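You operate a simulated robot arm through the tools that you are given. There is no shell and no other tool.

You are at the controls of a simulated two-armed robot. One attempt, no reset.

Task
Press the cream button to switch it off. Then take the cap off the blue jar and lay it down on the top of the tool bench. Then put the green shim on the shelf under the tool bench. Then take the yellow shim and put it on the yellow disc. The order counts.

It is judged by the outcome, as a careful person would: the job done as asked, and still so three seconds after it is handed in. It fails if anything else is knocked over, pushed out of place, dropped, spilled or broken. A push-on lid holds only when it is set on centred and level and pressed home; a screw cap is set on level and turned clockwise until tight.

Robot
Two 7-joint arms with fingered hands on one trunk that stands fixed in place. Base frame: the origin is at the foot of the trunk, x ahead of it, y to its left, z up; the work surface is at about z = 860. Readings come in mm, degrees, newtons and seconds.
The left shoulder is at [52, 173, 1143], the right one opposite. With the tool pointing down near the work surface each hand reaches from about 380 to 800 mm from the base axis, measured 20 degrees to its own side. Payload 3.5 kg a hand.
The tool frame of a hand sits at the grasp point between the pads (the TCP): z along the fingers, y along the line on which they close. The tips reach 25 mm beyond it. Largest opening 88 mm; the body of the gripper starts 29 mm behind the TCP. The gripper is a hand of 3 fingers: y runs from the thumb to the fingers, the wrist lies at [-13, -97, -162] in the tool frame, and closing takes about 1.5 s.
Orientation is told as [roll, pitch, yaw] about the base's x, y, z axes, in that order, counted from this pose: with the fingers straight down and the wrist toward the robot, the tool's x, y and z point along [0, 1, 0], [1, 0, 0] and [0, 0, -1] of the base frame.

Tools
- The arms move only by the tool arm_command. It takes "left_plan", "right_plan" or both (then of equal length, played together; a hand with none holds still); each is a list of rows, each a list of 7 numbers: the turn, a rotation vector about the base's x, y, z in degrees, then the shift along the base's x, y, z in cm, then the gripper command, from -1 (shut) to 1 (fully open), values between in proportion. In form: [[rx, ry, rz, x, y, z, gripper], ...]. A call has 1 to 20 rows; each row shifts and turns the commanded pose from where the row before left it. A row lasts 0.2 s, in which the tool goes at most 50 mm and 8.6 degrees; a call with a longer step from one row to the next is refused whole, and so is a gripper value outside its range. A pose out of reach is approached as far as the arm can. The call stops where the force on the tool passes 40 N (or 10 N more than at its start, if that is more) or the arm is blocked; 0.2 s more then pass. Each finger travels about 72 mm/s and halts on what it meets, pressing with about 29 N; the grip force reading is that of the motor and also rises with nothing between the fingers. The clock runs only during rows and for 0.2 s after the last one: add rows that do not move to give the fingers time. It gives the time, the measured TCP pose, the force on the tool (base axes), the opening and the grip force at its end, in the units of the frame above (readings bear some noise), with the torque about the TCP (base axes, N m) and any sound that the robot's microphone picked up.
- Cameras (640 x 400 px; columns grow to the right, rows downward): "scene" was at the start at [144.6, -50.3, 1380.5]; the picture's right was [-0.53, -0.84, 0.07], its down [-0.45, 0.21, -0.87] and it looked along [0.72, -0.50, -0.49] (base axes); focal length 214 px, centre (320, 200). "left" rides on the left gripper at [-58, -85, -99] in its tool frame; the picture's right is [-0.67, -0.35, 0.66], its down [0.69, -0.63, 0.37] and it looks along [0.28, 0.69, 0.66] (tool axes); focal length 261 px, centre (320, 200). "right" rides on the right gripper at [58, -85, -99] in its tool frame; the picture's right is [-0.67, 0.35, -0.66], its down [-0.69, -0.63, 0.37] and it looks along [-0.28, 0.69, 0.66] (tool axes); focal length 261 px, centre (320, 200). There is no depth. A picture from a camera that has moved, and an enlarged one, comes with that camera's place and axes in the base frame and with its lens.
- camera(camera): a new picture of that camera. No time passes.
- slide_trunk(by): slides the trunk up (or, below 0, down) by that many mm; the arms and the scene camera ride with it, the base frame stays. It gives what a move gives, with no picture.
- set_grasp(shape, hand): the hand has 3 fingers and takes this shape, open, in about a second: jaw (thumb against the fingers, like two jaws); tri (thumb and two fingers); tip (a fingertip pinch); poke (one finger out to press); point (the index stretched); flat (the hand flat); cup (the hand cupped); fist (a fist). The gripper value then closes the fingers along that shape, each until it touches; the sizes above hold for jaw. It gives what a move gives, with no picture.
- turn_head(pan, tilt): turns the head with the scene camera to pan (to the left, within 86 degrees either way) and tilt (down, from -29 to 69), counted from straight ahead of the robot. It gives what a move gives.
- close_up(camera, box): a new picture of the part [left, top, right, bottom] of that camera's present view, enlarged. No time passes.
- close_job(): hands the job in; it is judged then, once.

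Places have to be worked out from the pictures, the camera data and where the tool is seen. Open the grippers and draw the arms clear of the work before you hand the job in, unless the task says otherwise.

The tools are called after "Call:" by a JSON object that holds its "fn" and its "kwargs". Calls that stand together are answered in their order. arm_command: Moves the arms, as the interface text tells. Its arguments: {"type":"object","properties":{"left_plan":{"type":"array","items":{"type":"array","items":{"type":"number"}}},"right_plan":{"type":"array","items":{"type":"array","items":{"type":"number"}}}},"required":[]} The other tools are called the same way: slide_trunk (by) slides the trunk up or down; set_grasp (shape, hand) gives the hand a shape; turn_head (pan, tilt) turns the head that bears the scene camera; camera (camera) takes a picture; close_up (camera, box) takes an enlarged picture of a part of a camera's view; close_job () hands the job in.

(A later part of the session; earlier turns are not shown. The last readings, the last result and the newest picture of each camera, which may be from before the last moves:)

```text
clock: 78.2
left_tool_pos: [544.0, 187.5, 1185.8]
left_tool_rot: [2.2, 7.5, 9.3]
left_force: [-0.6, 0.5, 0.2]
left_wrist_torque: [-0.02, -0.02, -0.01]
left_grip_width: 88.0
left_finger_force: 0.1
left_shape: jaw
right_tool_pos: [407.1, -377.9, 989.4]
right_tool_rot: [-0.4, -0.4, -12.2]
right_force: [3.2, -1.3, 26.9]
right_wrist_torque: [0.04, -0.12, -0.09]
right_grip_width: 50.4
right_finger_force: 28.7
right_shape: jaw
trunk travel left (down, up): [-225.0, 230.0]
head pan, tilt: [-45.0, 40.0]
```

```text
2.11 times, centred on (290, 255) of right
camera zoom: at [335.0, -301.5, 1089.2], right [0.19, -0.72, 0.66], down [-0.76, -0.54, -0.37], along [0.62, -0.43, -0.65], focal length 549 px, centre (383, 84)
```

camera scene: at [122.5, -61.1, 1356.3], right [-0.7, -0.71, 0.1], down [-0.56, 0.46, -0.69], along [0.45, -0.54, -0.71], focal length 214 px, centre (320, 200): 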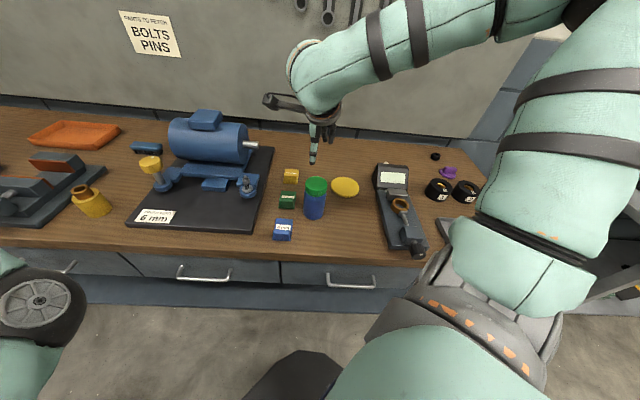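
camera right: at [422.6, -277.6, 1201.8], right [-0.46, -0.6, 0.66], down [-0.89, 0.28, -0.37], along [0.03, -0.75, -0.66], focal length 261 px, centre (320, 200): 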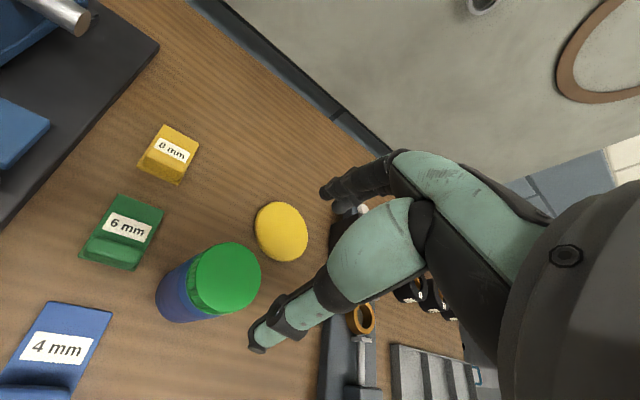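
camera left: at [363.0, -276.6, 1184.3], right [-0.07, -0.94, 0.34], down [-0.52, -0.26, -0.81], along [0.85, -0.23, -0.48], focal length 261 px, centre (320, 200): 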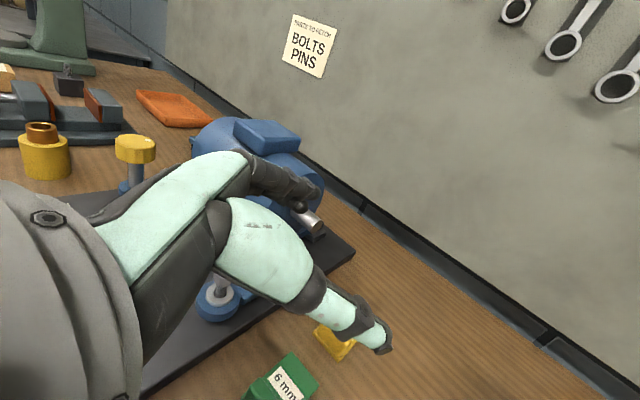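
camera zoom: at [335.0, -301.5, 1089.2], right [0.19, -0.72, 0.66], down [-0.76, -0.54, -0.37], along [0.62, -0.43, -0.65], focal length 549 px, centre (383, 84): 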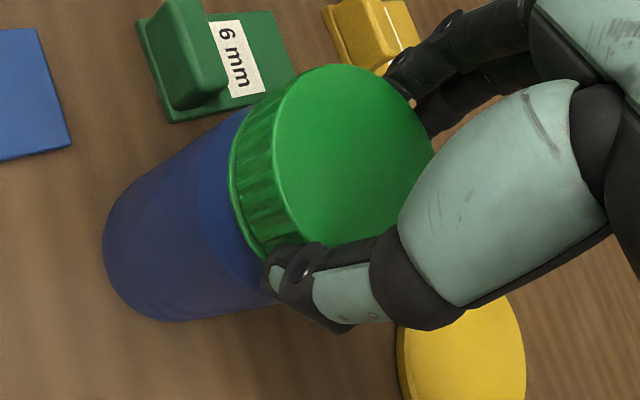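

Under load the torque reads about -0.1 to -0.17 N·m, so the thread is probably turning now. I continue the stroke to about yaw +33, easing the push slightly.

Call:
{"fn": "arm_command", "kwargs": {"right_plan": [[0, 0, 7.5, 0, 0, 0.05, -1], [0, 0, 7.5, 0, 0, 0.05, -1], [0, 0, 7.5, 0, 0, 0, -1], [0, 0, 7.5, 0, 0, 0, -1], [0, 0, 7.5, 0, 0, 0, -1], [0, 0, 7.5, 0, 0, 0, -1]]}}

Call:
{"fn": "close_up", "kwargs": {"camera": "right", "box": [180, 160, 400, 350]}}

Call:
{"fn": "close_up", "kwargs": {"camera": "scene", "box": [290, 150, 350, 220]}}

```text
clock: 79.6
left_tool_pos: [543.2, 186.2, 1183.7]
left_tool_rot: [2.3, 7.5, 9.2]
left_force: [-0.1, -0.2, -0.4]
left_wrist_torque: [0.01, -0.02, -0.01]
left_grip_width: 87.9
left_finger_force: 0.0
left_shape: jaw
right_tool_pos: [407.5, -378.9, 992.1]
right_tool_rot: [-0.3, -0.5, 32.6]
right_force: [1.8, 3.1, 15.8]
right_wrist_torque: [0.15, -0.1, -0.06]
right_grip_width: 50.1
right_finger_force: 29.3
right_shape: jaw
trunk travel left (down, up): [-225.0, 230.0]
head pan, tilt: [-45.0, 40.0]
```

```text
2.11 times, centred on (290, 255) of right
camera zoom: at [303.2, -374.4, 1090.6], right [0.65, -0.38, 0.66], down [-0.16, -0.92, -0.37], along [0.74, 0.13, -0.65], focal length 549 px, centre (383, 84)
```

zoom: 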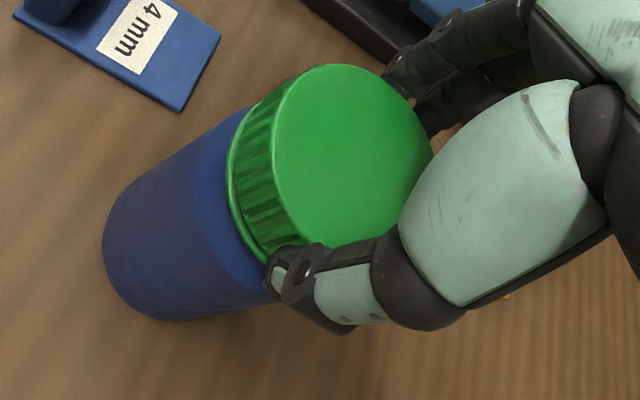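

```text
5.71 times, centred on (320, 185) of scene
camera zoom: at [122.0, -59.0, 1356.4], right [-0.7, -0.71, 0.1], down [-0.56, 0.45, -0.7], along [0.45, -0.54, -0.71], focal length 1226 px, centre (320, 286)
```

zoom: 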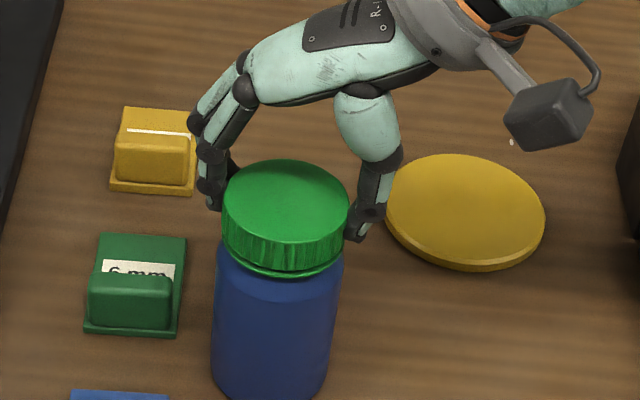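

I ratchet back again: relieve the push, open, rotate back.

Call:
{"fn": "arm_command", "kwargs": {"right_plan": [[0, 0, 0, 0, 0, 0.2, -1], [0, 0, 0, 0, 0, 0, 0.6], [0, 0, 0, 0, 0, 0, 0.6], [0, 0, 0, 0, 0, 0, 0.6], [0, 0, 0, 0, 0, 0, 0.6], [0, 0, -7.5, 0, 0, 0, 0.6], [0, 0, -7.5, 0, 0, 0, 0.6], [0, 0, -7.5, 0, 0, 0, 0.6], [0, 0, -7.5, 0, 0, 0, 0.6], [0, 0, -7.5, 0, 0, 0, 0.6], [0, 0, -7.5, 0, 0, 0, 0.6], [0, 0, -7.5, 0, 0, 0, 0.6], [0, 0, -7.5, 0, 0, 0, 0.6], [0, 0, -7.5, 0, 0, 0, 0.6], [0, 0, -7.5, 0, 0, 0, 0.6], [0, 0, -7.5, 0, 0, 0, 0.6], [0, 0, -7.5, 0, 0, 0, 0.6], [0, 0, 0, 0, 0, 0, 0.6]]}}

Call:
{"fn": "close_up", "kwargs": {"camera": "right", "box": [180, 160, 400, 350]}}

Call:
{"fn": "close_up", "kwargs": {"camera": "scene", "box": [290, 150, 350, 220]}}

```text
clock: 83.4
left_tool_pos: [545.6, 185.4, 1184.5]
left_tool_rot: [2.4, 7.5, 9.3]
left_force: [0.3, 1.4, -0.1]
left_wrist_torque: [0.01, -0.03, -0.01]
left_grip_width: 87.9
left_finger_force: 0.0
left_shape: jaw
right_tool_pos: [407.3, -378.7, 991.0]
right_tool_rot: [-0.3, -0.3, -57.4]
right_force: [0.1, -0.5, -0.3]
right_wrist_torque: [0.0, -0.03, 0.02]
right_grip_width: 70.3
right_finger_force: 0.0
right_shape: jaw
trunk travel left (down, up): [-225.0, 230.0]
head pan, tilt: [-45.0, 40.0]
```

```text
2.11 times, centred on (290, 255) of right
camera zoom: at [410.5, -275.4, 1091.5], right [-0.38, -0.65, 0.66], down [-0.92, 0.16, -0.37], along [0.13, -0.74, -0.66], focal length 549 px, centre (383, 84)
```

zoom: 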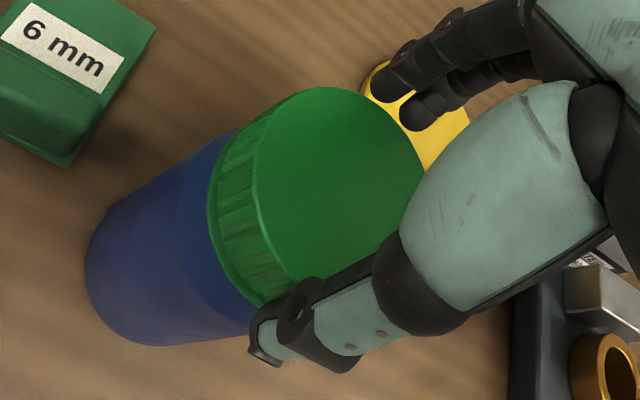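

```text
5.71 times, centred on (320, 185) of scene
camera zoom: at [122.6, -60.8, 1356.3], right [-0.7, -0.71, 0.1], down [-0.56, 0.45, -0.69], along [0.45, -0.54, -0.71], focal length 1226 px, centre (320, 286)
```

zoom: 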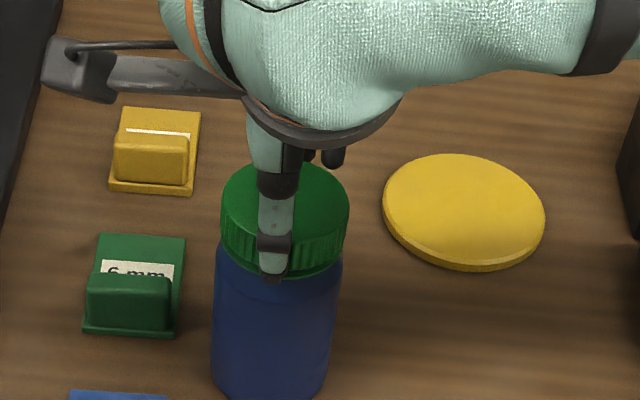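

The jar axis is now near (404,-376). I recentre, close, press and turn another stroke.

Call:
{"fn": "arm_command", "kwargs": {"right_plan": [[0, 0, 0, -0.25, 0.3, 0.1, 0.6], [0, 0, 0, 0, 0, 0, -1], [0, 0, 0, 0, 0, 0, -1], [0, 0, 0, 0, 0, 0, -1], [0, 0, 0, 0, 0, 0, -1], [0, 0, 0, 0, 0, -0.2, -1], [0, 0, 0, 0, 0, -0.2, -1], [0, 0, 7.5, 0, 0, 0, -1], [0, 0, 7.5, 0, 0, 0, -1], [0, 0, 7.5, 0, 0, 0, -1], [0, 0, 7.5, 0, 0, 0, -1]]}}

Call:
{"fn": "arm_command", "kwargs": {"right_plan": [[0, 0, 7.5, 0, 0, 0.05, -1], [0, 0, 7.5, 0, 0, 0.05, -1], [0, 0, 7.5, 0, 0, 0, -1], [0, 0, 7.5, 0, 0, 0, -1], [0, 0, 7.5, 0, 0, 0, -1], [0, 0, 7.5, 0, 0, 0, -1], [0, 0, 7.5, 0, 0, 0, -1], [0, 0, 7.5, 0, 0, 0, -1]]}}

Call:
{"fn": "close_up", "kwargs": {"camera": "right", "box": [180, 160, 400, 350]}}

Call:
{"fn": "close_up", "kwargs": {"camera": "scene", "box": [290, 150, 350, 220]}}

```text
clock: 85.8
left_tool_pos: [543.1, 188.3, 1185.3]
left_tool_rot: [2.3, 7.5, 9.3]
left_force: [-0.7, 0.7, 0.0]
left_wrist_torque: [-0.02, -0.01, -0.05]
left_grip_width: 87.9
left_finger_force: 0.0
left_shape: jaw
right_tool_pos: [403.3, -376.0, 990.0]
right_tool_rot: [-0.3, -0.4, -27.2]
right_force: [2.7, 0.0, 16.8]
right_wrist_torque: [0.03, -0.04, -0.07]
right_grip_width: 49.0
right_finger_force: 29.2
right_shape: jaw
trunk travel left (down, up): [-225.0, 230.0]
head pan, tilt: [-45.0, 40.0]
```

```text
clock: 87.6
left_tool_pos: [544.0, 187.0, 1184.7]
left_tool_rot: [2.3, 7.5, 9.3]
left_force: [0.2, -0.9, -0.1]
left_wrist_torque: [0.01, -0.03, -0.03]
left_grip_width: 87.8
left_finger_force: 0.0
left_shape: jaw
right_tool_pos: [403.2, -375.3, 989.9]
right_tool_rot: [-0.3, -0.3, 32.6]
right_force: [-1.5, 2.2, 14.2]
right_wrist_torque: [0.03, 0.1, -0.1]
right_grip_width: 49.1
right_finger_force: 28.9
right_shape: jaw
trunk travel left (down, up): [-225.0, 230.0]
head pan, tilt: [-45.0, 40.0]
```

```text
2.11 times, centred on (290, 255) of right
camera zoom: at [300.1, -371.3, 1090.2], right [0.65, -0.38, 0.66], down [-0.16, -0.92, -0.37], along [0.74, 0.13, -0.65], focal length 549 px, centre (383, 84)
```

zoom: 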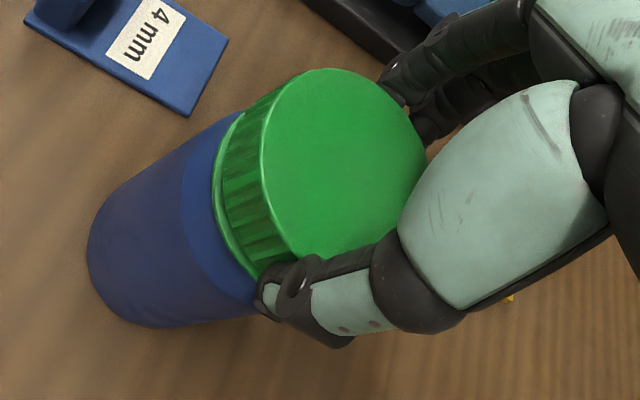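

```text
5.71 times, centred on (320, 185) of scene
camera zoom: at [121.1, -59.2, 1356.5], right [-0.7, -0.71, 0.1], down [-0.56, 0.45, -0.7], along [0.45, -0.54, -0.71], focal length 1226 px, centre (320, 286)
```

zoom: 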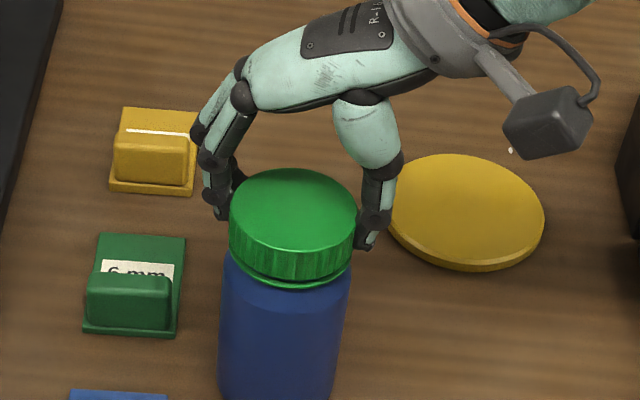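

The band under the ribs looks more separated now. I zoom strongly to compare with the earlier picture.

Call:
{"fn": "close_up", "kwargs": {"camera": "right", "box": [230, 205, 280, 265]}}

Call:
{"fn": "close_up", "kwargs": {"camera": "scene", "box": [304, 176, 330, 196]}}

```text
6.67 times, centred on (255, 235) of right
camera zoom: at [300.1, -371.3, 1090.2], right [0.65, -0.38, 0.66], down [-0.16, -0.92, -0.37], along [0.74, 0.13, -0.65], focal length 1738 px, centre (753, -33)
```

zoom: 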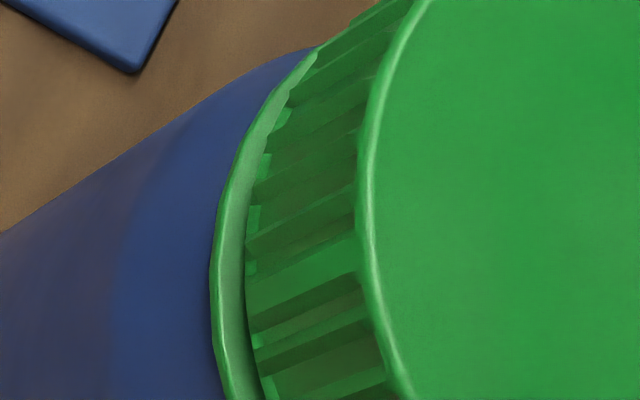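

```text
16.00 times, centred on (317, 186) of scene
camera zoom: at [121.1, -59.2, 1356.5], right [-0.7, -0.71, 0.1], down [-0.56, 0.45, -0.7], along [0.45, -0.54, -0.71], focal length 3432 px, centre (368, 424)
```

zoom: 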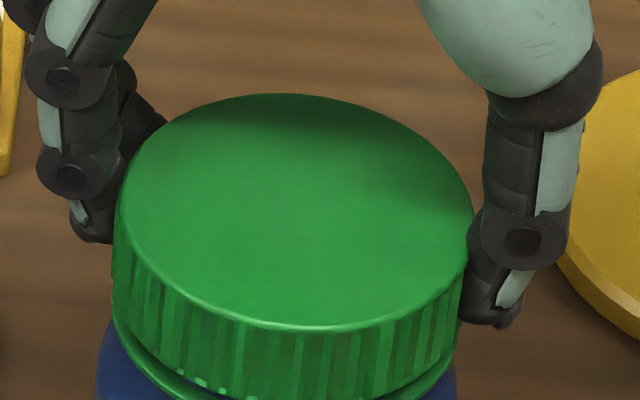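

There seems to be slightly more of the band showing. I continue ratcheting: back off, reopen, rotate back, then another pressed stroke.

Call:
{"fn": "arm_command", "kwargs": {"right_plan": [[0, 0, 0, 0, 0, 0.25, -1], [0, 0, 0, 0, 0, 0, 0.6], [0, 0, 0, 0, 0, 0, 0.6], [0, 0, 0, 0, 0, 0, 0.6], [0, 0, 0, 0, 0, 0, 0.6], [0, 0, -7.5, 0, 0, 0, 0.6], [0, 0, -7.5, 0, 0, 0, 0.6], [0, 0, -7.5, 0, 0, 0, 0.6], [0, 0, -7.5, 0, 0, 0, 0.6], [0, 0, -7.5, 0, 0, 0, 0.6], [0, 0, -7.5, 0, 0, 0, 0.6], [0, 0, -7.5, 0, 0, 0, 0.6], [0, 0, -7.5, 0, 0, 0, 0.6], [0, 0, -7.5, 0, 0, 0, 0.6], [0, 0, -7.5, 0, 0, 0, 0.6], [0, 0, -7.5, 0, 0, 0, 0.6], [0, 0, -7.5, 0, 0, 0, 0.6], [0, 0, 0, 0, 0, 0, 0.6]]}}

Call:
{"fn": "close_up", "kwargs": {"camera": "right", "box": [180, 160, 400, 350]}}

Call:
{"fn": "close_up", "kwargs": {"camera": "scene", "box": [290, 150, 350, 220]}}

```text
clock: 91.4
left_tool_pos: [544.0, 186.7, 1183.3]
left_tool_rot: [2.4, 7.5, 9.2]
left_force: [-0.7, 0.4, 0.5]
left_wrist_torque: [0.02, 0.0, 0.05]
left_grip_width: 87.8
left_finger_force: 0.0
left_shape: jaw
right_tool_pos: [405.4, -377.0, 992.4]
right_tool_rot: [-0.3, -0.3, -57.3]
right_force: [-0.8, 0.9, -0.2]
right_wrist_torque: [0.03, 0.02, 0.03]
right_grip_width: 70.7
right_finger_force: 0.1
right_shape: jaw
trunk travel left (down, up): [-225.0, 230.0]
head pan, tilt: [-45.0, 40.0]
```

```text
2.11 times, centred on (290, 255) of right
camera zoom: at [408.0, -272.0, 1092.5], right [-0.38, -0.65, 0.66], down [-0.92, 0.16, -0.37], along [0.13, -0.74, -0.66], focal length 549 px, centre (383, 84)
```

zoom: 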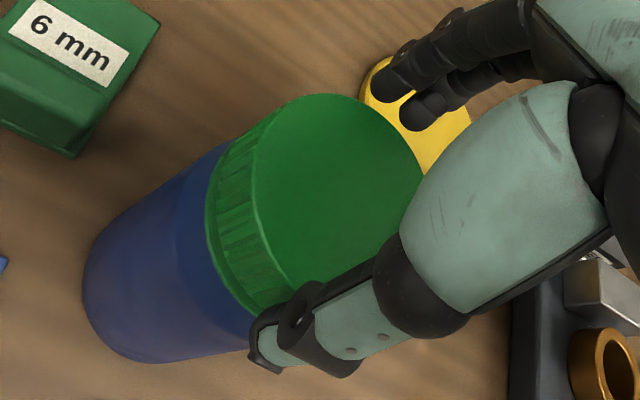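

```text
5.71 times, centred on (320, 185) of scene
camera zoom: at [122.5, -60.8, 1356.3], right [-0.7, -0.71, 0.1], down [-0.56, 0.45, -0.69], along [0.45, -0.54, -0.71], focal length 1226 px, centre (320, 286)
```

zoom: 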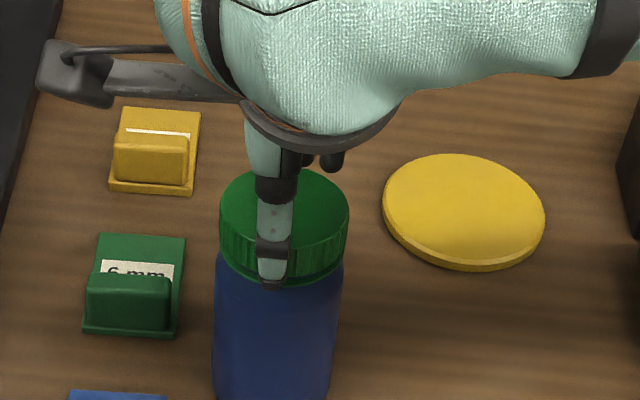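

Careful recomputation puts the cap axis at about (405,-365), i.e. I've been gripping ~12 mm off-centre (hence the 50 mm width). I open fully and recentre the hand over the cap's true axis.

Call:
{"fn": "arm_command", "kwargs": {"right_plan": [[0, 0, 0, 0, 0, 0.5, 1], [0, 0, 0, 0, 0, 0, 1], [0, 0, 0, 0, 0.6, 0, 1], [0, 0, 0, 0, 0.55, 0, 1], [0, 0, 0, 0, 0, 0, 1]]}}

Call:
{"fn": "camera", "kwargs": {"camera": "right"}}

Call:
{"fn": "close_up", "kwargs": {"camera": "scene", "box": [290, 150, 350, 220]}}

```text
clock: 92.6
left_tool_pos: [544.5, 187.0, 1184.9]
left_tool_rot: [2.5, 7.5, 9.3]
left_force: [-0.2, 0.5, -0.5]
left_wrist_torque: [-0.01, 0.0, 0.02]
left_grip_width: 87.9
left_finger_force: 0.0
left_shape: jaw
right_tool_pos: [405.4, -365.2, 996.9]
right_tool_rot: [-0.3, -0.3, -57.3]
right_force: [-0.4, -0.2, 0.6]
right_wrist_torque: [0.02, 0.03, 0.02]
right_grip_width: 87.5
right_finger_force: 0.0
right_shape: jaw
trunk travel left (down, up): [-225.0, 230.0]
head pan, tilt: [-45.0, 40.0]
```

```text
taken
camera right: at [408.0, -260.6, 1097.7], right [-0.37, -0.65, 0.66], down [-0.92, 0.16, -0.37], along [0.13, -0.74, -0.66], focal length 261 px, centre (320, 200)
```

right: 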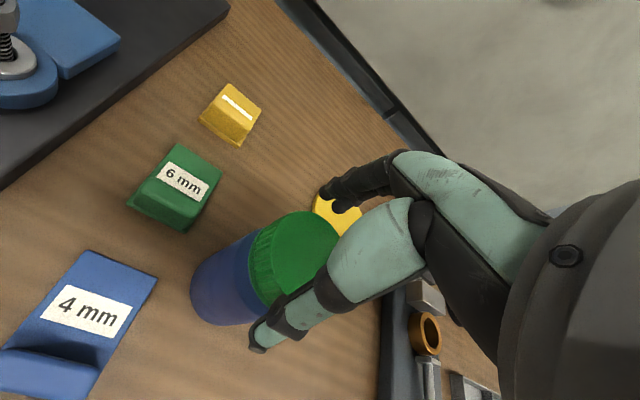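

```text
5.71 times, centred on (320, 185) of scene
camera zoom: at [122.8, -60.8, 1356.2], right [-0.7, -0.71, 0.1], down [-0.56, 0.45, -0.69], along [0.45, -0.54, -0.71], focal length 1226 px, centre (320, 286)
```

zoom: 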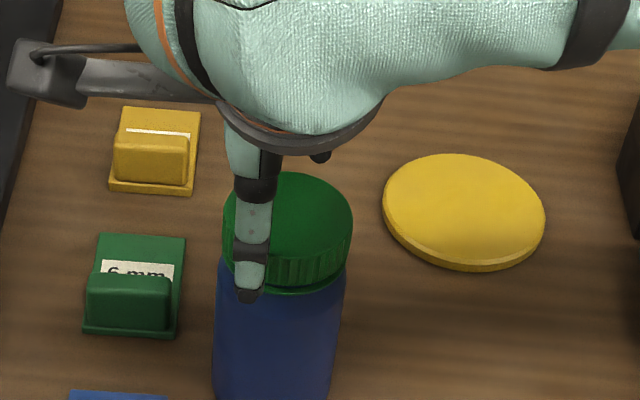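

Well centred now. I lower to z≈992 and close on the cap's true diameter.

Call:
{"fn": "arm_command", "kwargs": {"right_plan": [[0, 0, 0, 0, 0, -0.5, 1], [0, 0, 0, 0, 0, 0, -1], [0, 0, 0, 0, 0, 0, -1], [0, 0, 0, 0, 0, 0, -1], [0, 0, 0, 0, 0, 0, -1], [0, 0, 0, 0, 0, 0, -1], [0, 0, 0, 0, 0, 0, -1]]}}

Call:
{"fn": "close_up", "kwargs": {"camera": "right", "box": [180, 160, 400, 350]}}

Call:
{"fn": "close_up", "kwargs": {"camera": "scene", "box": [290, 150, 350, 220]}}

```text
clock: 94.2
left_tool_pos: [544.7, 186.1, 1184.0]
left_tool_rot: [2.4, 7.5, 9.3]
left_force: [0.1, -0.2, 0.7]
left_wrist_torque: [0.0, -0.01, 0.0]
left_grip_width: 87.8
left_finger_force: 0.0
left_shape: jaw
right_tool_pos: [405.3, -364.0, 993.0]
right_tool_rot: [-0.3, -0.4, -57.3]
right_force: [-0.3, 0.6, -0.7]
right_wrist_torque: [-0.01, -0.01, 0.02]
right_grip_width: 49.8
right_finger_force: 29.3
right_shape: jaw
trunk travel left (down, up): [-225.0, 230.0]
head pan, tilt: [-45.0, 40.0]
```

```text
2.11 times, centred on (290, 255) of right
camera zoom: at [407.7, -260.5, 1092.3], right [-0.37, -0.65, 0.66], down [-0.92, 0.16, -0.37], along [0.13, -0.74, -0.66], focal length 549 px, centre (383, 84)
```

zoom: 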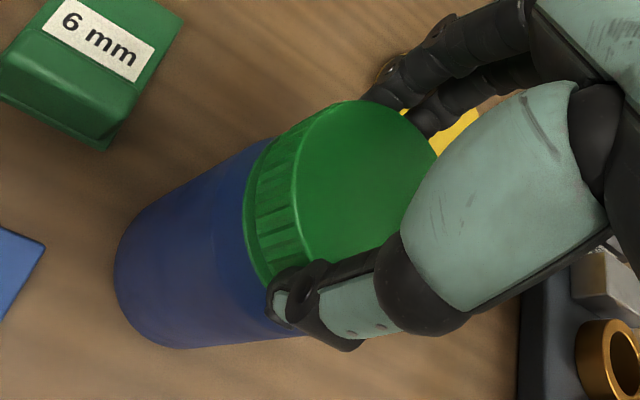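

```text
5.71 times, centred on (320, 185) of scene
camera zoom: at [123.1, -60.6, 1356.2], right [-0.7, -0.71, 0.1], down [-0.56, 0.45, -0.69], along [0.45, -0.54, -0.71], focal length 1226 px, centre (320, 286)
```

zoom: 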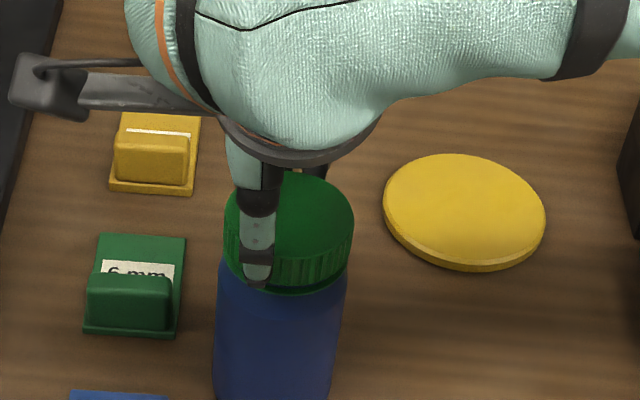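

Centred and gripped. I press lightly and turn a full stroke from -57 to +33.

Call:
{"fn": "arm_command", "kwargs": {"right_plan": [[0, 0, 0, 0, 0, -0.2, -1], [0, 0, 0, 0, 0, -0.2, -1], [0, 0, 7.5, 0, 0, 0, -1], [0, 0, 7.5, 0, 0, 0, -1], [0, 0, 7.5, 0, 0, 0, -1], [0, 0, 7.5, 0, 0, 0, -1], [0, 0, 7.5, 0, 0, 0, -1]]}}

Call:
{"fn": "arm_command", "kwargs": {"right_plan": [[0, 0, 7.5, 0, 0, 0, -1], [0, 0, 7.5, 0, 0, 0, -1], [0, 0, 7.5, 0, 0, 0, -1], [0, 0, 7.5, 0, 0, 0, -1], [0, 0, 7.5, 0, 0, 0, -1], [0, 0, 7.5, 0, 0, 0, -1], [0, 0, 7.5, 0, 0, 0, -1]]}}

Call:
{"fn": "close_up", "kwargs": {"camera": "right", "box": [180, 160, 400, 350]}}

Call:
{"fn": "close_up", "kwargs": {"camera": "scene", "box": [290, 150, 350, 220]}}

```text
clock: 95.8
left_tool_pos: [542.8, 188.6, 1184.8]
left_tool_rot: [2.2, 7.3, 9.2]
left_force: [1.2, 0.1, -0.4]
left_wrist_torque: [-0.02, 0.01, 0.01]
left_grip_width: 88.0
left_finger_force: 0.1
left_shape: jaw
right_tool_pos: [402.8, -363.5, 989.9]
right_tool_rot: [-0.4, -0.5, -19.7]
right_force: [-3.0, 2.6, 16.4]
right_wrist_torque: [0.09, 0.21, -0.11]
right_grip_width: 49.6
right_finger_force: 28.8
right_shape: jaw
trunk travel left (down, up): [-225.0, 230.0]
head pan, tilt: [-45.0, 40.0]
```

```text
clock: 97.4
left_tool_pos: [543.3, 187.4, 1185.7]
left_tool_rot: [2.3, 7.4, 9.3]
left_force: [-0.2, -0.2, 0.5]
left_wrist_torque: [-0.02, 0.02, -0.03]
left_grip_width: 88.0
left_finger_force: 0.1
left_shape: jaw
right_tool_pos: [403.4, -364.2, 989.4]
right_tool_rot: [-0.3, -0.5, 32.6]
right_force: [-3.3, -2.4, 17.1]
right_wrist_torque: [-0.15, 0.22, -0.07]
right_grip_width: 48.9
right_finger_force: 29.0
right_shape: jaw
trunk travel left (down, up): [-225.0, 230.0]
head pan, tilt: [-45.0, 40.0]
```

```text
2.11 times, centred on (290, 255) of right
camera zoom: at [299.5, -360.4, 1089.6], right [0.65, -0.38, 0.66], down [-0.16, -0.92, -0.37], along [0.75, 0.13, -0.65], focal length 549 px, centre (383, 84)
```

zoom: 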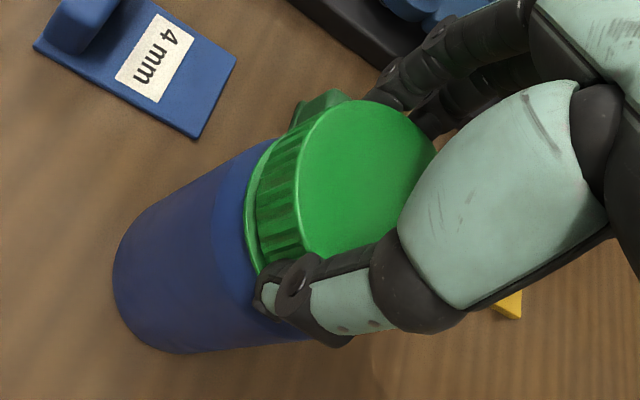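

```text
5.71 times, centred on (320, 185) of scene
camera zoom: at [120.3, -59.9, 1356.6], right [-0.7, -0.71, 0.1], down [-0.56, 0.45, -0.7], along [0.45, -0.54, -0.71], focal length 1226 px, centre (320, 286)
```

zoom: 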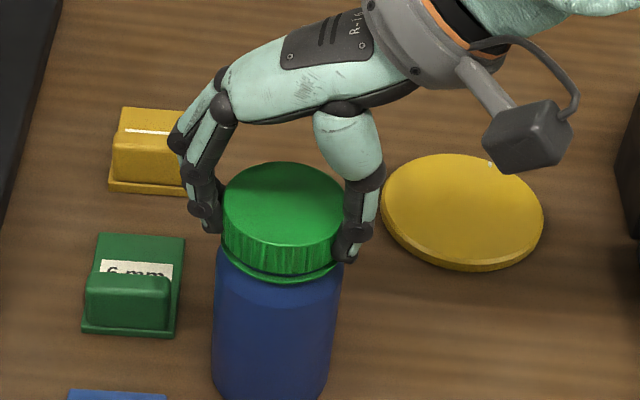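

The band is clearly further below the ribs now – the cap is rising. I ratchet back for another stroke.

Call:
{"fn": "arm_command", "kwargs": {"right_plan": [[0, 0, 0, 0, 0, 0.3, -1], [0, 0, 0, 0, 0, 0, 0.7], [0, 0, 0, 0, 0, 0, 0.7], [0, 0, 0, 0, 0, 0, 0.7], [0, 0, 0, 0, 0, 0, 0.7], [0, 0, -7.5, 0, 0, 0, 0.7], [0, 0, -7.5, 0, 0, 0, 0.7], [0, 0, -7.5, 0, 0, 0, 0.7], [0, 0, -7.5, 0, 0, 0, 0.7], [0, 0, -7.5, 0, 0, 0, 0.7], [0, 0, -7.5, 0, 0, 0, 0.7], [0, 0, -7.5, 0, 0, 0, 0.7], [0, 0, -7.5, 0, 0, 0, 0.7], [0, 0, -7.5, 0, 0, 0, 0.7], [0, 0, -7.5, 0, 0, 0, 0.7], [0, 0, -7.5, 0, 0, 0, 0.7], [0, 0, -7.5, 0, 0, 0, 0.7], [0, 0, 0, 0, 0, 0, 0.7]]}}

Call:
{"fn": "close_up", "kwargs": {"camera": "right", "box": [180, 160, 400, 350]}}

Call:
{"fn": "close_up", "kwargs": {"camera": "scene", "box": [290, 150, 350, 220]}}

```text
clock: 101.2
left_tool_pos: [544.7, 186.2, 1184.1]
left_tool_rot: [2.4, 7.5, 9.4]
left_force: [-0.2, -0.3, 0.6]
left_wrist_torque: [-0.02, 0.03, 0.02]
left_grip_width: 88.0
left_finger_force: 0.0
left_shape: jaw
right_tool_pos: [404.2, -365.2, 991.1]
right_tool_rot: [-0.3, -0.4, -57.4]
right_force: [-0.5, 1.5, -0.2]
right_wrist_torque: [0.01, 0.0, 0.02]
right_grip_width: 74.3
right_finger_force: 0.0
right_shape: jaw
trunk travel left (down, up): [-225.0, 230.0]
head pan, tilt: [-45.0, 40.0]
```

```text
2.11 times, centred on (290, 255) of right
camera zoom: at [407.9, -261.0, 1091.1], right [-0.38, -0.65, 0.66], down [-0.92, 0.16, -0.37], along [0.13, -0.74, -0.66], focal length 549 px, centre (383, 84)
```

zoom: 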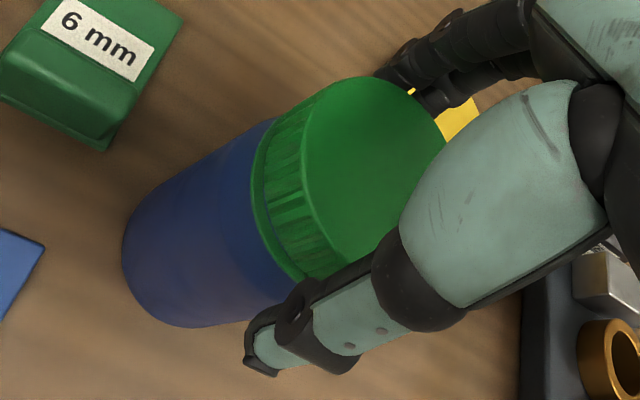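

```text
5.71 times, centred on (320, 185) of scene
camera zoom: at [122.7, -60.8, 1356.3], right [-0.7, -0.71, 0.1], down [-0.56, 0.45, -0.69], along [0.45, -0.54, -0.71], focal length 1226 px, centre (320, 286)
```

zoom: 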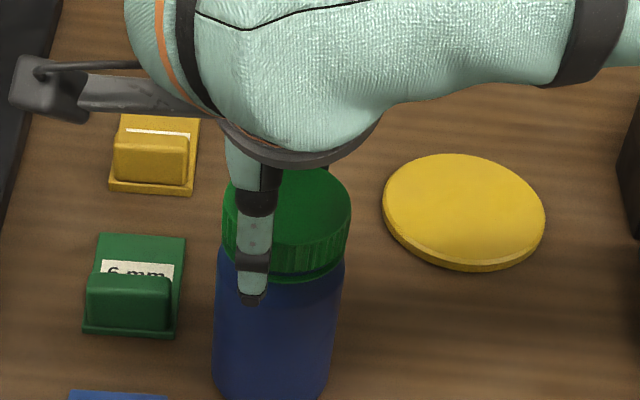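

Still well centred. I close, press, and turn again.

Call:
{"fn": "arm_command", "kwargs": {"right_plan": [[0, 0, 0, 0.3, 0, 0.2, 0.7], [0, 0, 0, 0, 0, 0, -1], [0, 0, 0, 0, 0, 0, -1], [0, 0, 0, 0, 0, 0, -1], [0, 0, 0, 0, 0, 0, -1], [0, 0, 0, 0, 0, -0.2, -1], [0, 0, 0, 0, 0, -0.2, -1], [0, 0, 7.5, 0, 0, 0, -1], [0, 0, 7.5, 0, 0, 0, -1], [0, 0, 7.5, 0, 0, 0, -1], [0, 0, 7.5, 0, 0, 0, -1]]}}

Call:
{"fn": "arm_command", "kwargs": {"right_plan": [[0, 0, 7.5, 0, 0, 0, -1], [0, 0, 7.5, 0, 0, 0, -1], [0, 0, 7.5, 0, 0, 0, -1], [0, 0, 7.5, 0, 0, 0, -1], [0, 0, 7.5, 0, 0, 0, -1], [0, 0, 7.5, 0, 0, 0, -1], [0, 0, 7.5, 0, 0, 0, -1], [0, 0, 7.5, 0, 0, 0, -1]]}}

Call:
{"fn": "close_up", "kwargs": {"camera": "right", "box": [180, 160, 400, 350]}}

Call:
{"fn": "close_up", "kwargs": {"camera": "scene", "box": [290, 150, 350, 220]}}

```text
clock: 103.6
left_tool_pos: [542.0, 187.5, 1184.9]
left_tool_rot: [2.4, 7.5, 9.3]
left_force: [-0.4, -0.4, 1.0]
left_wrist_torque: [-0.04, -0.04, 0.0]
left_grip_width: 87.8
left_finger_force: 0.0
left_shape: jaw
right_tool_pos: [405.8, -364.2, 990.8]
right_tool_rot: [-0.3, -0.5, -27.2]
right_force: [-3.5, 0.3, 15.7]
right_wrist_torque: [0.0, 0.05, -0.04]
right_grip_width: 49.4
right_finger_force: 29.0
right_shape: jaw
trunk travel left (down, up): [-225.0, 230.0]
head pan, tilt: [-45.0, 40.0]
```

```text
clock: 105.4
left_tool_pos: [543.7, 187.5, 1185.1]
left_tool_rot: [2.3, 7.3, 9.3]
left_force: [-0.1, -0.1, 0.5]
left_wrist_torque: [0.02, 0.03, 0.04]
left_grip_width: 87.8
left_finger_force: 0.1
left_shape: jaw
right_tool_pos: [405.8, -364.0, 990.5]
right_tool_rot: [-0.4, -0.5, 32.5]
right_force: [0.2, -4.0, 24.7]
right_wrist_torque: [-0.1, -0.02, -0.05]
right_grip_width: 49.2
right_finger_force: 29.2
right_shape: jaw
trunk travel left (down, up): [-225.0, 230.0]
head pan, tilt: [-45.0, 40.0]
```

```text
2.11 times, centred on (290, 255) of right
camera zoom: at [302.2, -360.4, 1090.2], right [0.65, -0.38, 0.66], down [-0.16, -0.92, -0.37], along [0.75, 0.13, -0.65], focal length 549 px, centre (383, 84)
```

zoom: 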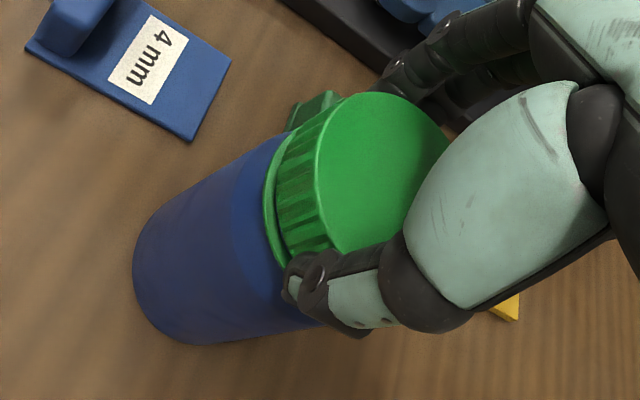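

```text
5.71 times, centred on (320, 185) of scene
camera zoom: at [120.4, -59.6, 1356.6], right [-0.7, -0.71, 0.1], down [-0.56, 0.45, -0.7], along [0.45, -0.54, -0.71], focal length 1226 px, centre (320, 286)
```

zoom: 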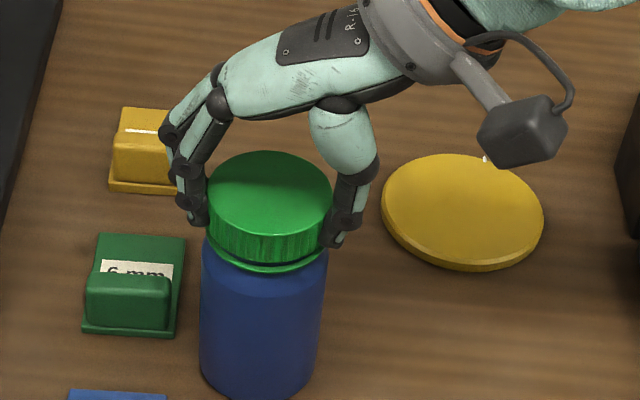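

I make the lift test again.

Call:
{"fn": "arm_command", "kwargs": {"right_plan": [[0, 0, 0, 0, 0, 0.3, -1], [0, 0, 0, 0, 0, 0.3, -1], [0, 0, 0, 0, 0, 0.3, -1], [0, 0, 0, 0, 0, 0.3, -1], [0, 0, 0, 0, 0, 0, -1]]}}

Call:
{"fn": "close_up", "kwargs": {"camera": "right", "box": [180, 160, 400, 350]}}

Call:
{"fn": "close_up", "kwargs": {"camera": "scene", "box": [290, 150, 350, 220]}}

```text
clock: 106.6
left_tool_pos: [546.6, 184.9, 1183.7]
left_tool_rot: [2.4, 7.5, 9.2]
left_force: [0.2, -0.5, 0.1]
left_wrist_torque: [0.01, 0.02, 0.0]
left_grip_width: 88.0
left_finger_force: 0.1
left_shape: jaw
right_tool_pos: [408.9, -365.1, 1000.1]
right_tool_rot: [-0.4, -0.3, 32.8]
right_force: [0.0, -0.3, -5.3]
right_wrist_torque: [0.01, 0.04, -0.01]
right_grip_width: 49.4
right_finger_force: 28.8
right_shape: jaw
trunk travel left (down, up): [-225.0, 230.0]
head pan, tilt: [-45.0, 40.0]
```

```text
2.11 times, centred on (290, 255) of right
camera zoom: at [304.9, -362.1, 1100.4], right [0.65, -0.37, 0.66], down [-0.16, -0.92, -0.37], along [0.74, 0.13, -0.66], focal length 549 px, centre (383, 84)
```

zoom: 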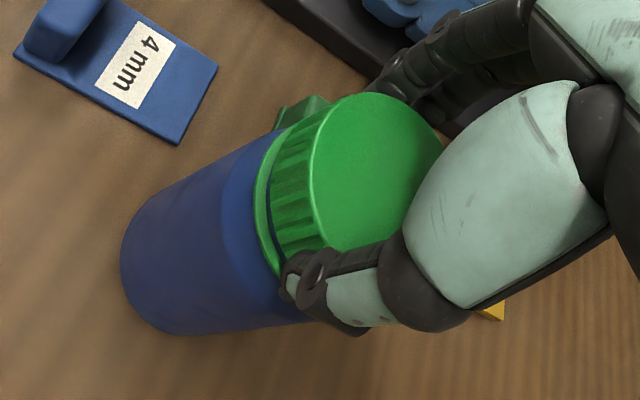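

```text
5.71 times, centred on (320, 185) of scene
camera zoom: at [123.5, -61.2, 1356.1], right [-0.7, -0.71, 0.1], down [-0.56, 0.46, -0.69], along [0.45, -0.54, -0.71], focal length 1226 px, centre (320, 286)
```

zoom: 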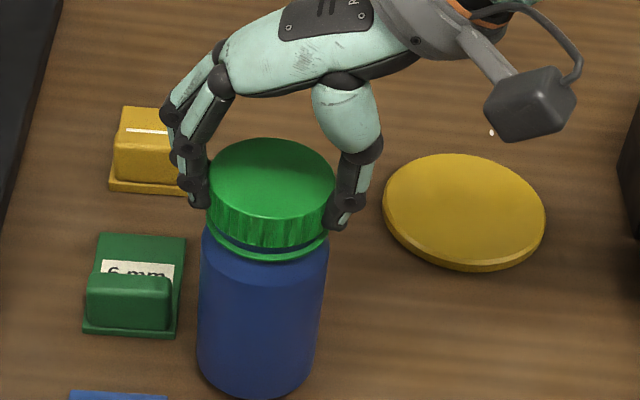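

Now blue neck shows between the cap and the band: the cap is definitely unscrewing, though still engaged. I set the jar down and continue ratcheting.

Call:
{"fn": "arm_command", "kwargs": {"right_plan": [[0, 0, 0, 0, 0, -0.3, -1], [0, 0, 0, 0, 0, -0.3, -1], [0, 0, 0, 0, 0, -0.2, -1], [0, 0, 0, 0, 0, 0, -1], [0, 0, 0, 0, 0, 0, 0.7], [0, 0, 0, 0, 0, 0, 0.7], [0, 0, 0, 0, 0, 0, 0.7], [0, 0, 0, 0, 0, 0, 0.7], [0, 0, -7.5, 0, 0, 0, 0.7], [0, 0, -7.5, 0, 0, 0, 0.7], [0, 0, -7.5, 0, 0, 0, 0.7], [0, 0, -7.5, 0, 0, 0, 0.7], [0, 0, -7.5, 0, 0, 0, 0.7], [0, 0, -7.5, 0, 0, 0, 0.7], [0, 0, -7.5, 0, 0, 0, 0.7], [0, 0, -7.5, 0, 0, 0, 0.7], [0, 0, -7.5, 0, 0, 0, 0.7], [0, 0, -7.5, 0, 0, 0, 0.7], [0, 0, -7.5, 0, 0, 0, 0.7], [0, 0, -7.5, 0, 0, 0, 0.7]]}}

Call:
{"fn": "close_up", "kwargs": {"camera": "right", "box": [180, 160, 400, 350]}}

Call:
{"fn": "close_up", "kwargs": {"camera": "scene", "box": [290, 150, 350, 220]}}

```text
clock: 110.8
left_tool_pos: [545.4, 185.2, 1183.0]
left_tool_rot: [2.4, 7.6, 9.3]
left_force: [0.0, -0.3, 0.7]
left_wrist_torque: [0.02, -0.01, 0.0]
left_grip_width: 87.8
left_finger_force: 0.1
left_shape: jaw
right_tool_pos: [408.3, -365.8, 993.9]
right_tool_rot: [-0.4, -0.3, -57.4]
right_force: [0.3, 0.4, -0.2]
right_wrist_torque: [0.03, 0.02, 0.02]
right_grip_width: 74.8
right_finger_force: 0.1
right_shape: jaw
trunk travel left (down, up): [-225.0, 230.0]
head pan, tilt: [-45.0, 40.0]
```

```text
2.11 times, centred on (290, 255) of right
camera zoom: at [411.3, -260.3, 1093.0], right [-0.38, -0.65, 0.66], down [-0.92, 0.16, -0.36], along [0.13, -0.74, -0.66], focal length 549 px, centre (383, 84)
```

zoom: 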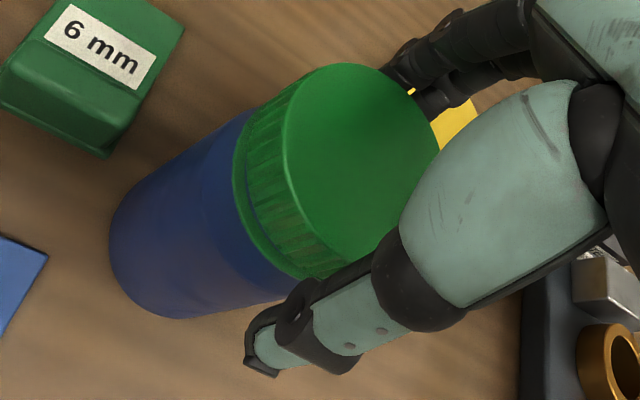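

```text
5.71 times, centred on (320, 185) of scene
camera zoom: at [123.4, -60.3, 1356.2], right [-0.7, -0.71, 0.1], down [-0.56, 0.45, -0.69], along [0.45, -0.54, -0.71], focal length 1226 px, centre (320, 286)
```

zoom: 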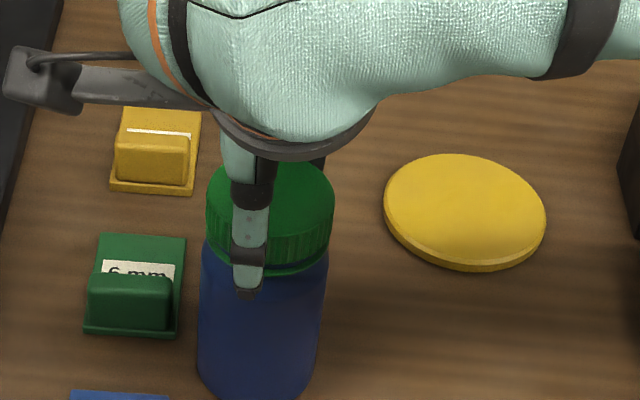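

The cap axis is now at about (412,-361). I recentre, close, press, and during the turn drag the jar slightly back (away from the green shim).

Call:
{"fn": "arm_command", "kwargs": {"right_plan": [[0, 0, 0, 0.4, 0.4, 0.1, 0.7], [0, 0, 0, 0, 0, 0, -1], [0, 0, 0, 0, 0, 0, -1], [0, 0, 0, 0, 0, 0, -1], [0, 0, 0, 0, 0, 0, -1], [0, 0, 0, 0, 0, -0.2, -1], [0, 0, 0, 0, 0, -0.2, -1], [0, 0, 7.5, 0, 0, 0, -1], [0, 0, 7.5, 0, 0, 0, -1], [0, 0, 7.5, 0, 0, 0, -1], [0, 0, 7.5, 0, 0, 0, -1]]}}

Call:
{"fn": "arm_command", "kwargs": {"right_plan": [[0, 0, 7.5, -0.1, -0.1, 0, -1], [0, 0, 7.5, -0.1, -0.1, 0, -1], [0, 0, 7.5, -0.1, -0.1, 0, -1], [0, 0, 7.5, -0.1, -0.1, 0, -1], [0, 0, 7.5, -0.1, -0.1, 0, -1], [0, 0, 7.5, -0.1, -0.1, 0, -1], [0, 0, 7.5, -0.1, -0.1, 0, -1], [0, 0, 7.5, 0, 0, 0, -1]]}}

Call:
{"fn": "arm_command", "kwargs": {"right_plan": [[0, 0, 0, 0, 0, 0.3, -1], [0, 0, 0, 0, 0, 0.3, -1], [0, 0, 0, 0, 0, 0.3, -1], [0, 0, 0, 0, 0, 0.3, -1], [0, 0, 0, 0, 0, 0, -1]]}}

Call:
{"fn": "close_up", "kwargs": {"camera": "right", "box": [180, 160, 400, 350]}}

Call:
{"fn": "close_up", "kwargs": {"camera": "scene", "box": [290, 150, 350, 220]}}

```text
clock: 113.2
left_tool_pos: [544.6, 187.8, 1184.8]
left_tool_rot: [2.3, 7.4, 9.3]
left_force: [0.0, -0.4, 0.4]
left_wrist_torque: [-0.04, 0.02, -0.02]
left_grip_width: 87.9
left_finger_force: 0.1
left_shape: jaw
right_tool_pos: [411.5, -359.8, 990.3]
right_tool_rot: [-0.3, -0.2, -27.2]
right_force: [0.3, -0.6, 1.9]
right_wrist_torque: [0.07, 0.03, -0.06]
right_grip_width: 50.3
right_finger_force: 28.8
right_shape: jaw
trunk travel left (down, up): [-225.0, 230.0]
head pan, tilt: [-45.0, 40.0]
```

```text
clock: 115.0
left_tool_pos: [545.3, 185.0, 1183.9]
left_tool_rot: [2.4, 7.5, 9.4]
left_force: [-0.2, -0.4, 0.5]
left_wrist_torque: [0.01, -0.01, -0.04]
left_grip_width: 88.2
left_finger_force: 0.0
left_shape: jaw
right_tool_pos: [406.3, -369.5, 991.5]
right_tool_rot: [-0.2, -0.2, 32.6]
right_force: [0.5, 1.3, 0.0]
right_wrist_torque: [0.03, 0.03, -0.01]
right_grip_width: 50.6
right_finger_force: 29.0
right_shape: jaw
trunk travel left (down, up): [-225.0, 230.0]
head pan, tilt: [-45.0, 40.0]
```

```text
clock: 116.2
left_tool_pos: [544.5, 186.5, 1185.0]
left_tool_rot: [2.5, 7.5, 9.3]
left_force: [0.5, -0.5, 0.5]
left_wrist_torque: [0.02, 0.02, 0.01]
left_grip_width: 87.7
left_finger_force: 0.1
left_shape: jaw
right_tool_pos: [406.1, -369.0, 1001.9]
right_tool_rot: [-0.3, -0.2, 32.6]
right_force: [0.1, 1.6, -0.2]
right_wrist_torque: [0.0, -0.01, -0.03]
right_grip_width: 50.5
right_finger_force: 28.7
right_shape: jaw
trunk travel left (down, up): [-225.0, 230.0]
head pan, tilt: [-45.0, 40.0]
```

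```text
2.11 times, centred on (290, 255) of right
camera zoom: at [302.0, -364.2, 1102.3], right [0.65, -0.37, 0.66], down [-0.16, -0.92, -0.37], along [0.74, 0.13, -0.66], focal length 549 px, centre (383, 84)
```

zoom: 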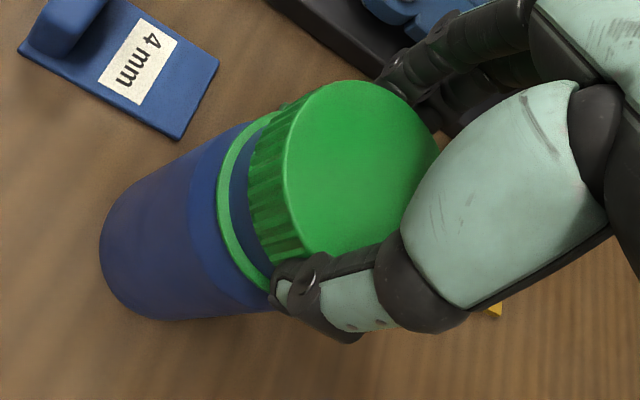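

```text
5.71 times, centred on (320, 185) of scene
camera zoom: at [123.0, -60.6, 1356.2], right [-0.7, -0.71, 0.1], down [-0.56, 0.45, -0.69], along [0.45, -0.54, -0.71], focal length 1226 px, centre (320, 286)
```

zoom: 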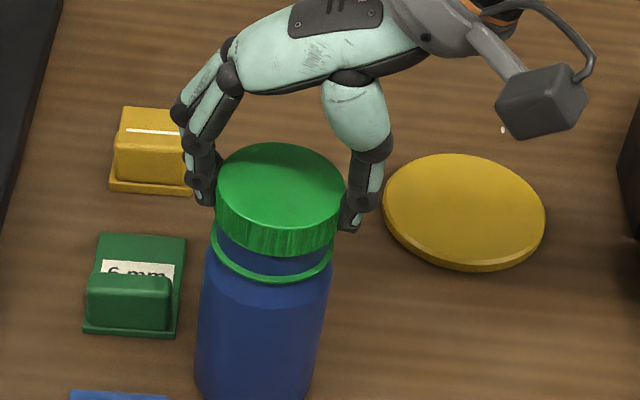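

The cap is free: force is near zero and the neck is exposed. I lift straight up off the neck.

Call:
{"fn": "arm_command", "kwargs": {"right_plan": [[0, 0, 0, 0, 0, 0.5, -1], [0, 0, 0, 0, 0, 0.7, -1], [0, 0, 0, 0, 0, 1.0, -1], [0, 0, 0, 0, 0, 1.5, -1], [0, 0, 0, 0, 0, 2, -1], [0, 0, 0, 0, 0, 2, -1], [0, 0, 0, 0, 0, 0, -1]]}}

Call:
{"fn": "camera", "kwargs": {"camera": "scene"}}

Call:
{"fn": "camera", "kwargs": {"camera": "right"}}

Call:
{"fn": "close_up", "kwargs": {"camera": "scene", "box": [270, 140, 370, 240]}}

```text
clock: 117.8
left_tool_pos: [545.7, 186.5, 1183.5]
left_tool_rot: [2.3, 7.6, 9.3]
left_force: [0.3, 0.2, 0.4]
left_wrist_torque: [-0.01, 0.02, 0.02]
left_grip_width: 88.0
left_finger_force: 0.0
left_shape: jaw
right_tool_pos: [404.5, -368.7, 1079.1]
right_tool_rot: [-0.3, -0.3, 32.7]
right_force: [0.2, -1.1, 0.0]
right_wrist_torque: [-0.01, -0.01, 0.0]
right_grip_width: 50.2
right_finger_force: 28.9
right_shape: jaw
trunk travel left (down, up): [-225.0, 230.0]
head pan, tilt: [-45.0, 40.0]
```

```text
taken
camera scene: at [123.1, -60.8, 1356.2], right [-0.7, -0.71, 0.1], down [-0.56, 0.45, -0.69], along [0.45, -0.54, -0.71], focal length 214 px, centre (320, 200)
```

scene: 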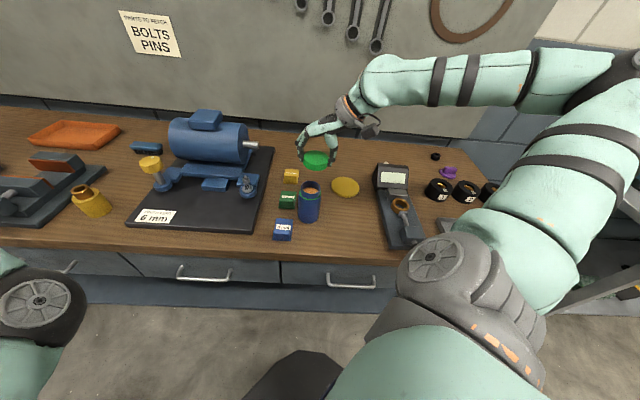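

```text
taken
camera right: at [300.9, -364.9, 1179.0], right [0.65, -0.38, 0.66], down [-0.16, -0.92, -0.37], along [0.74, 0.13, -0.66], focal length 261 px, centre (320, 200)
```

right: 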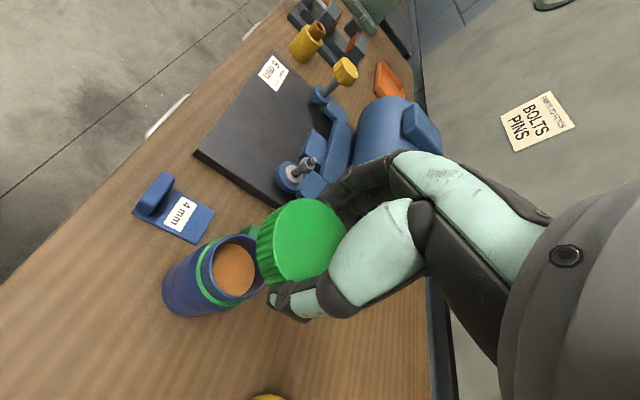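

```text
4.00 times, centred on (320, 190) of scene
camera zoom: at [123.1, -60.8, 1356.2], right [-0.7, -0.71, 0.1], down [-0.56, 0.45, -0.69], along [0.45, -0.54, -0.71], focal length 858 px, centre (320, 240)
```

zoom: 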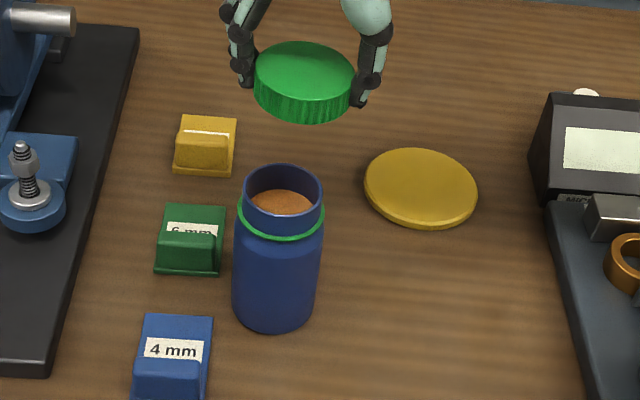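

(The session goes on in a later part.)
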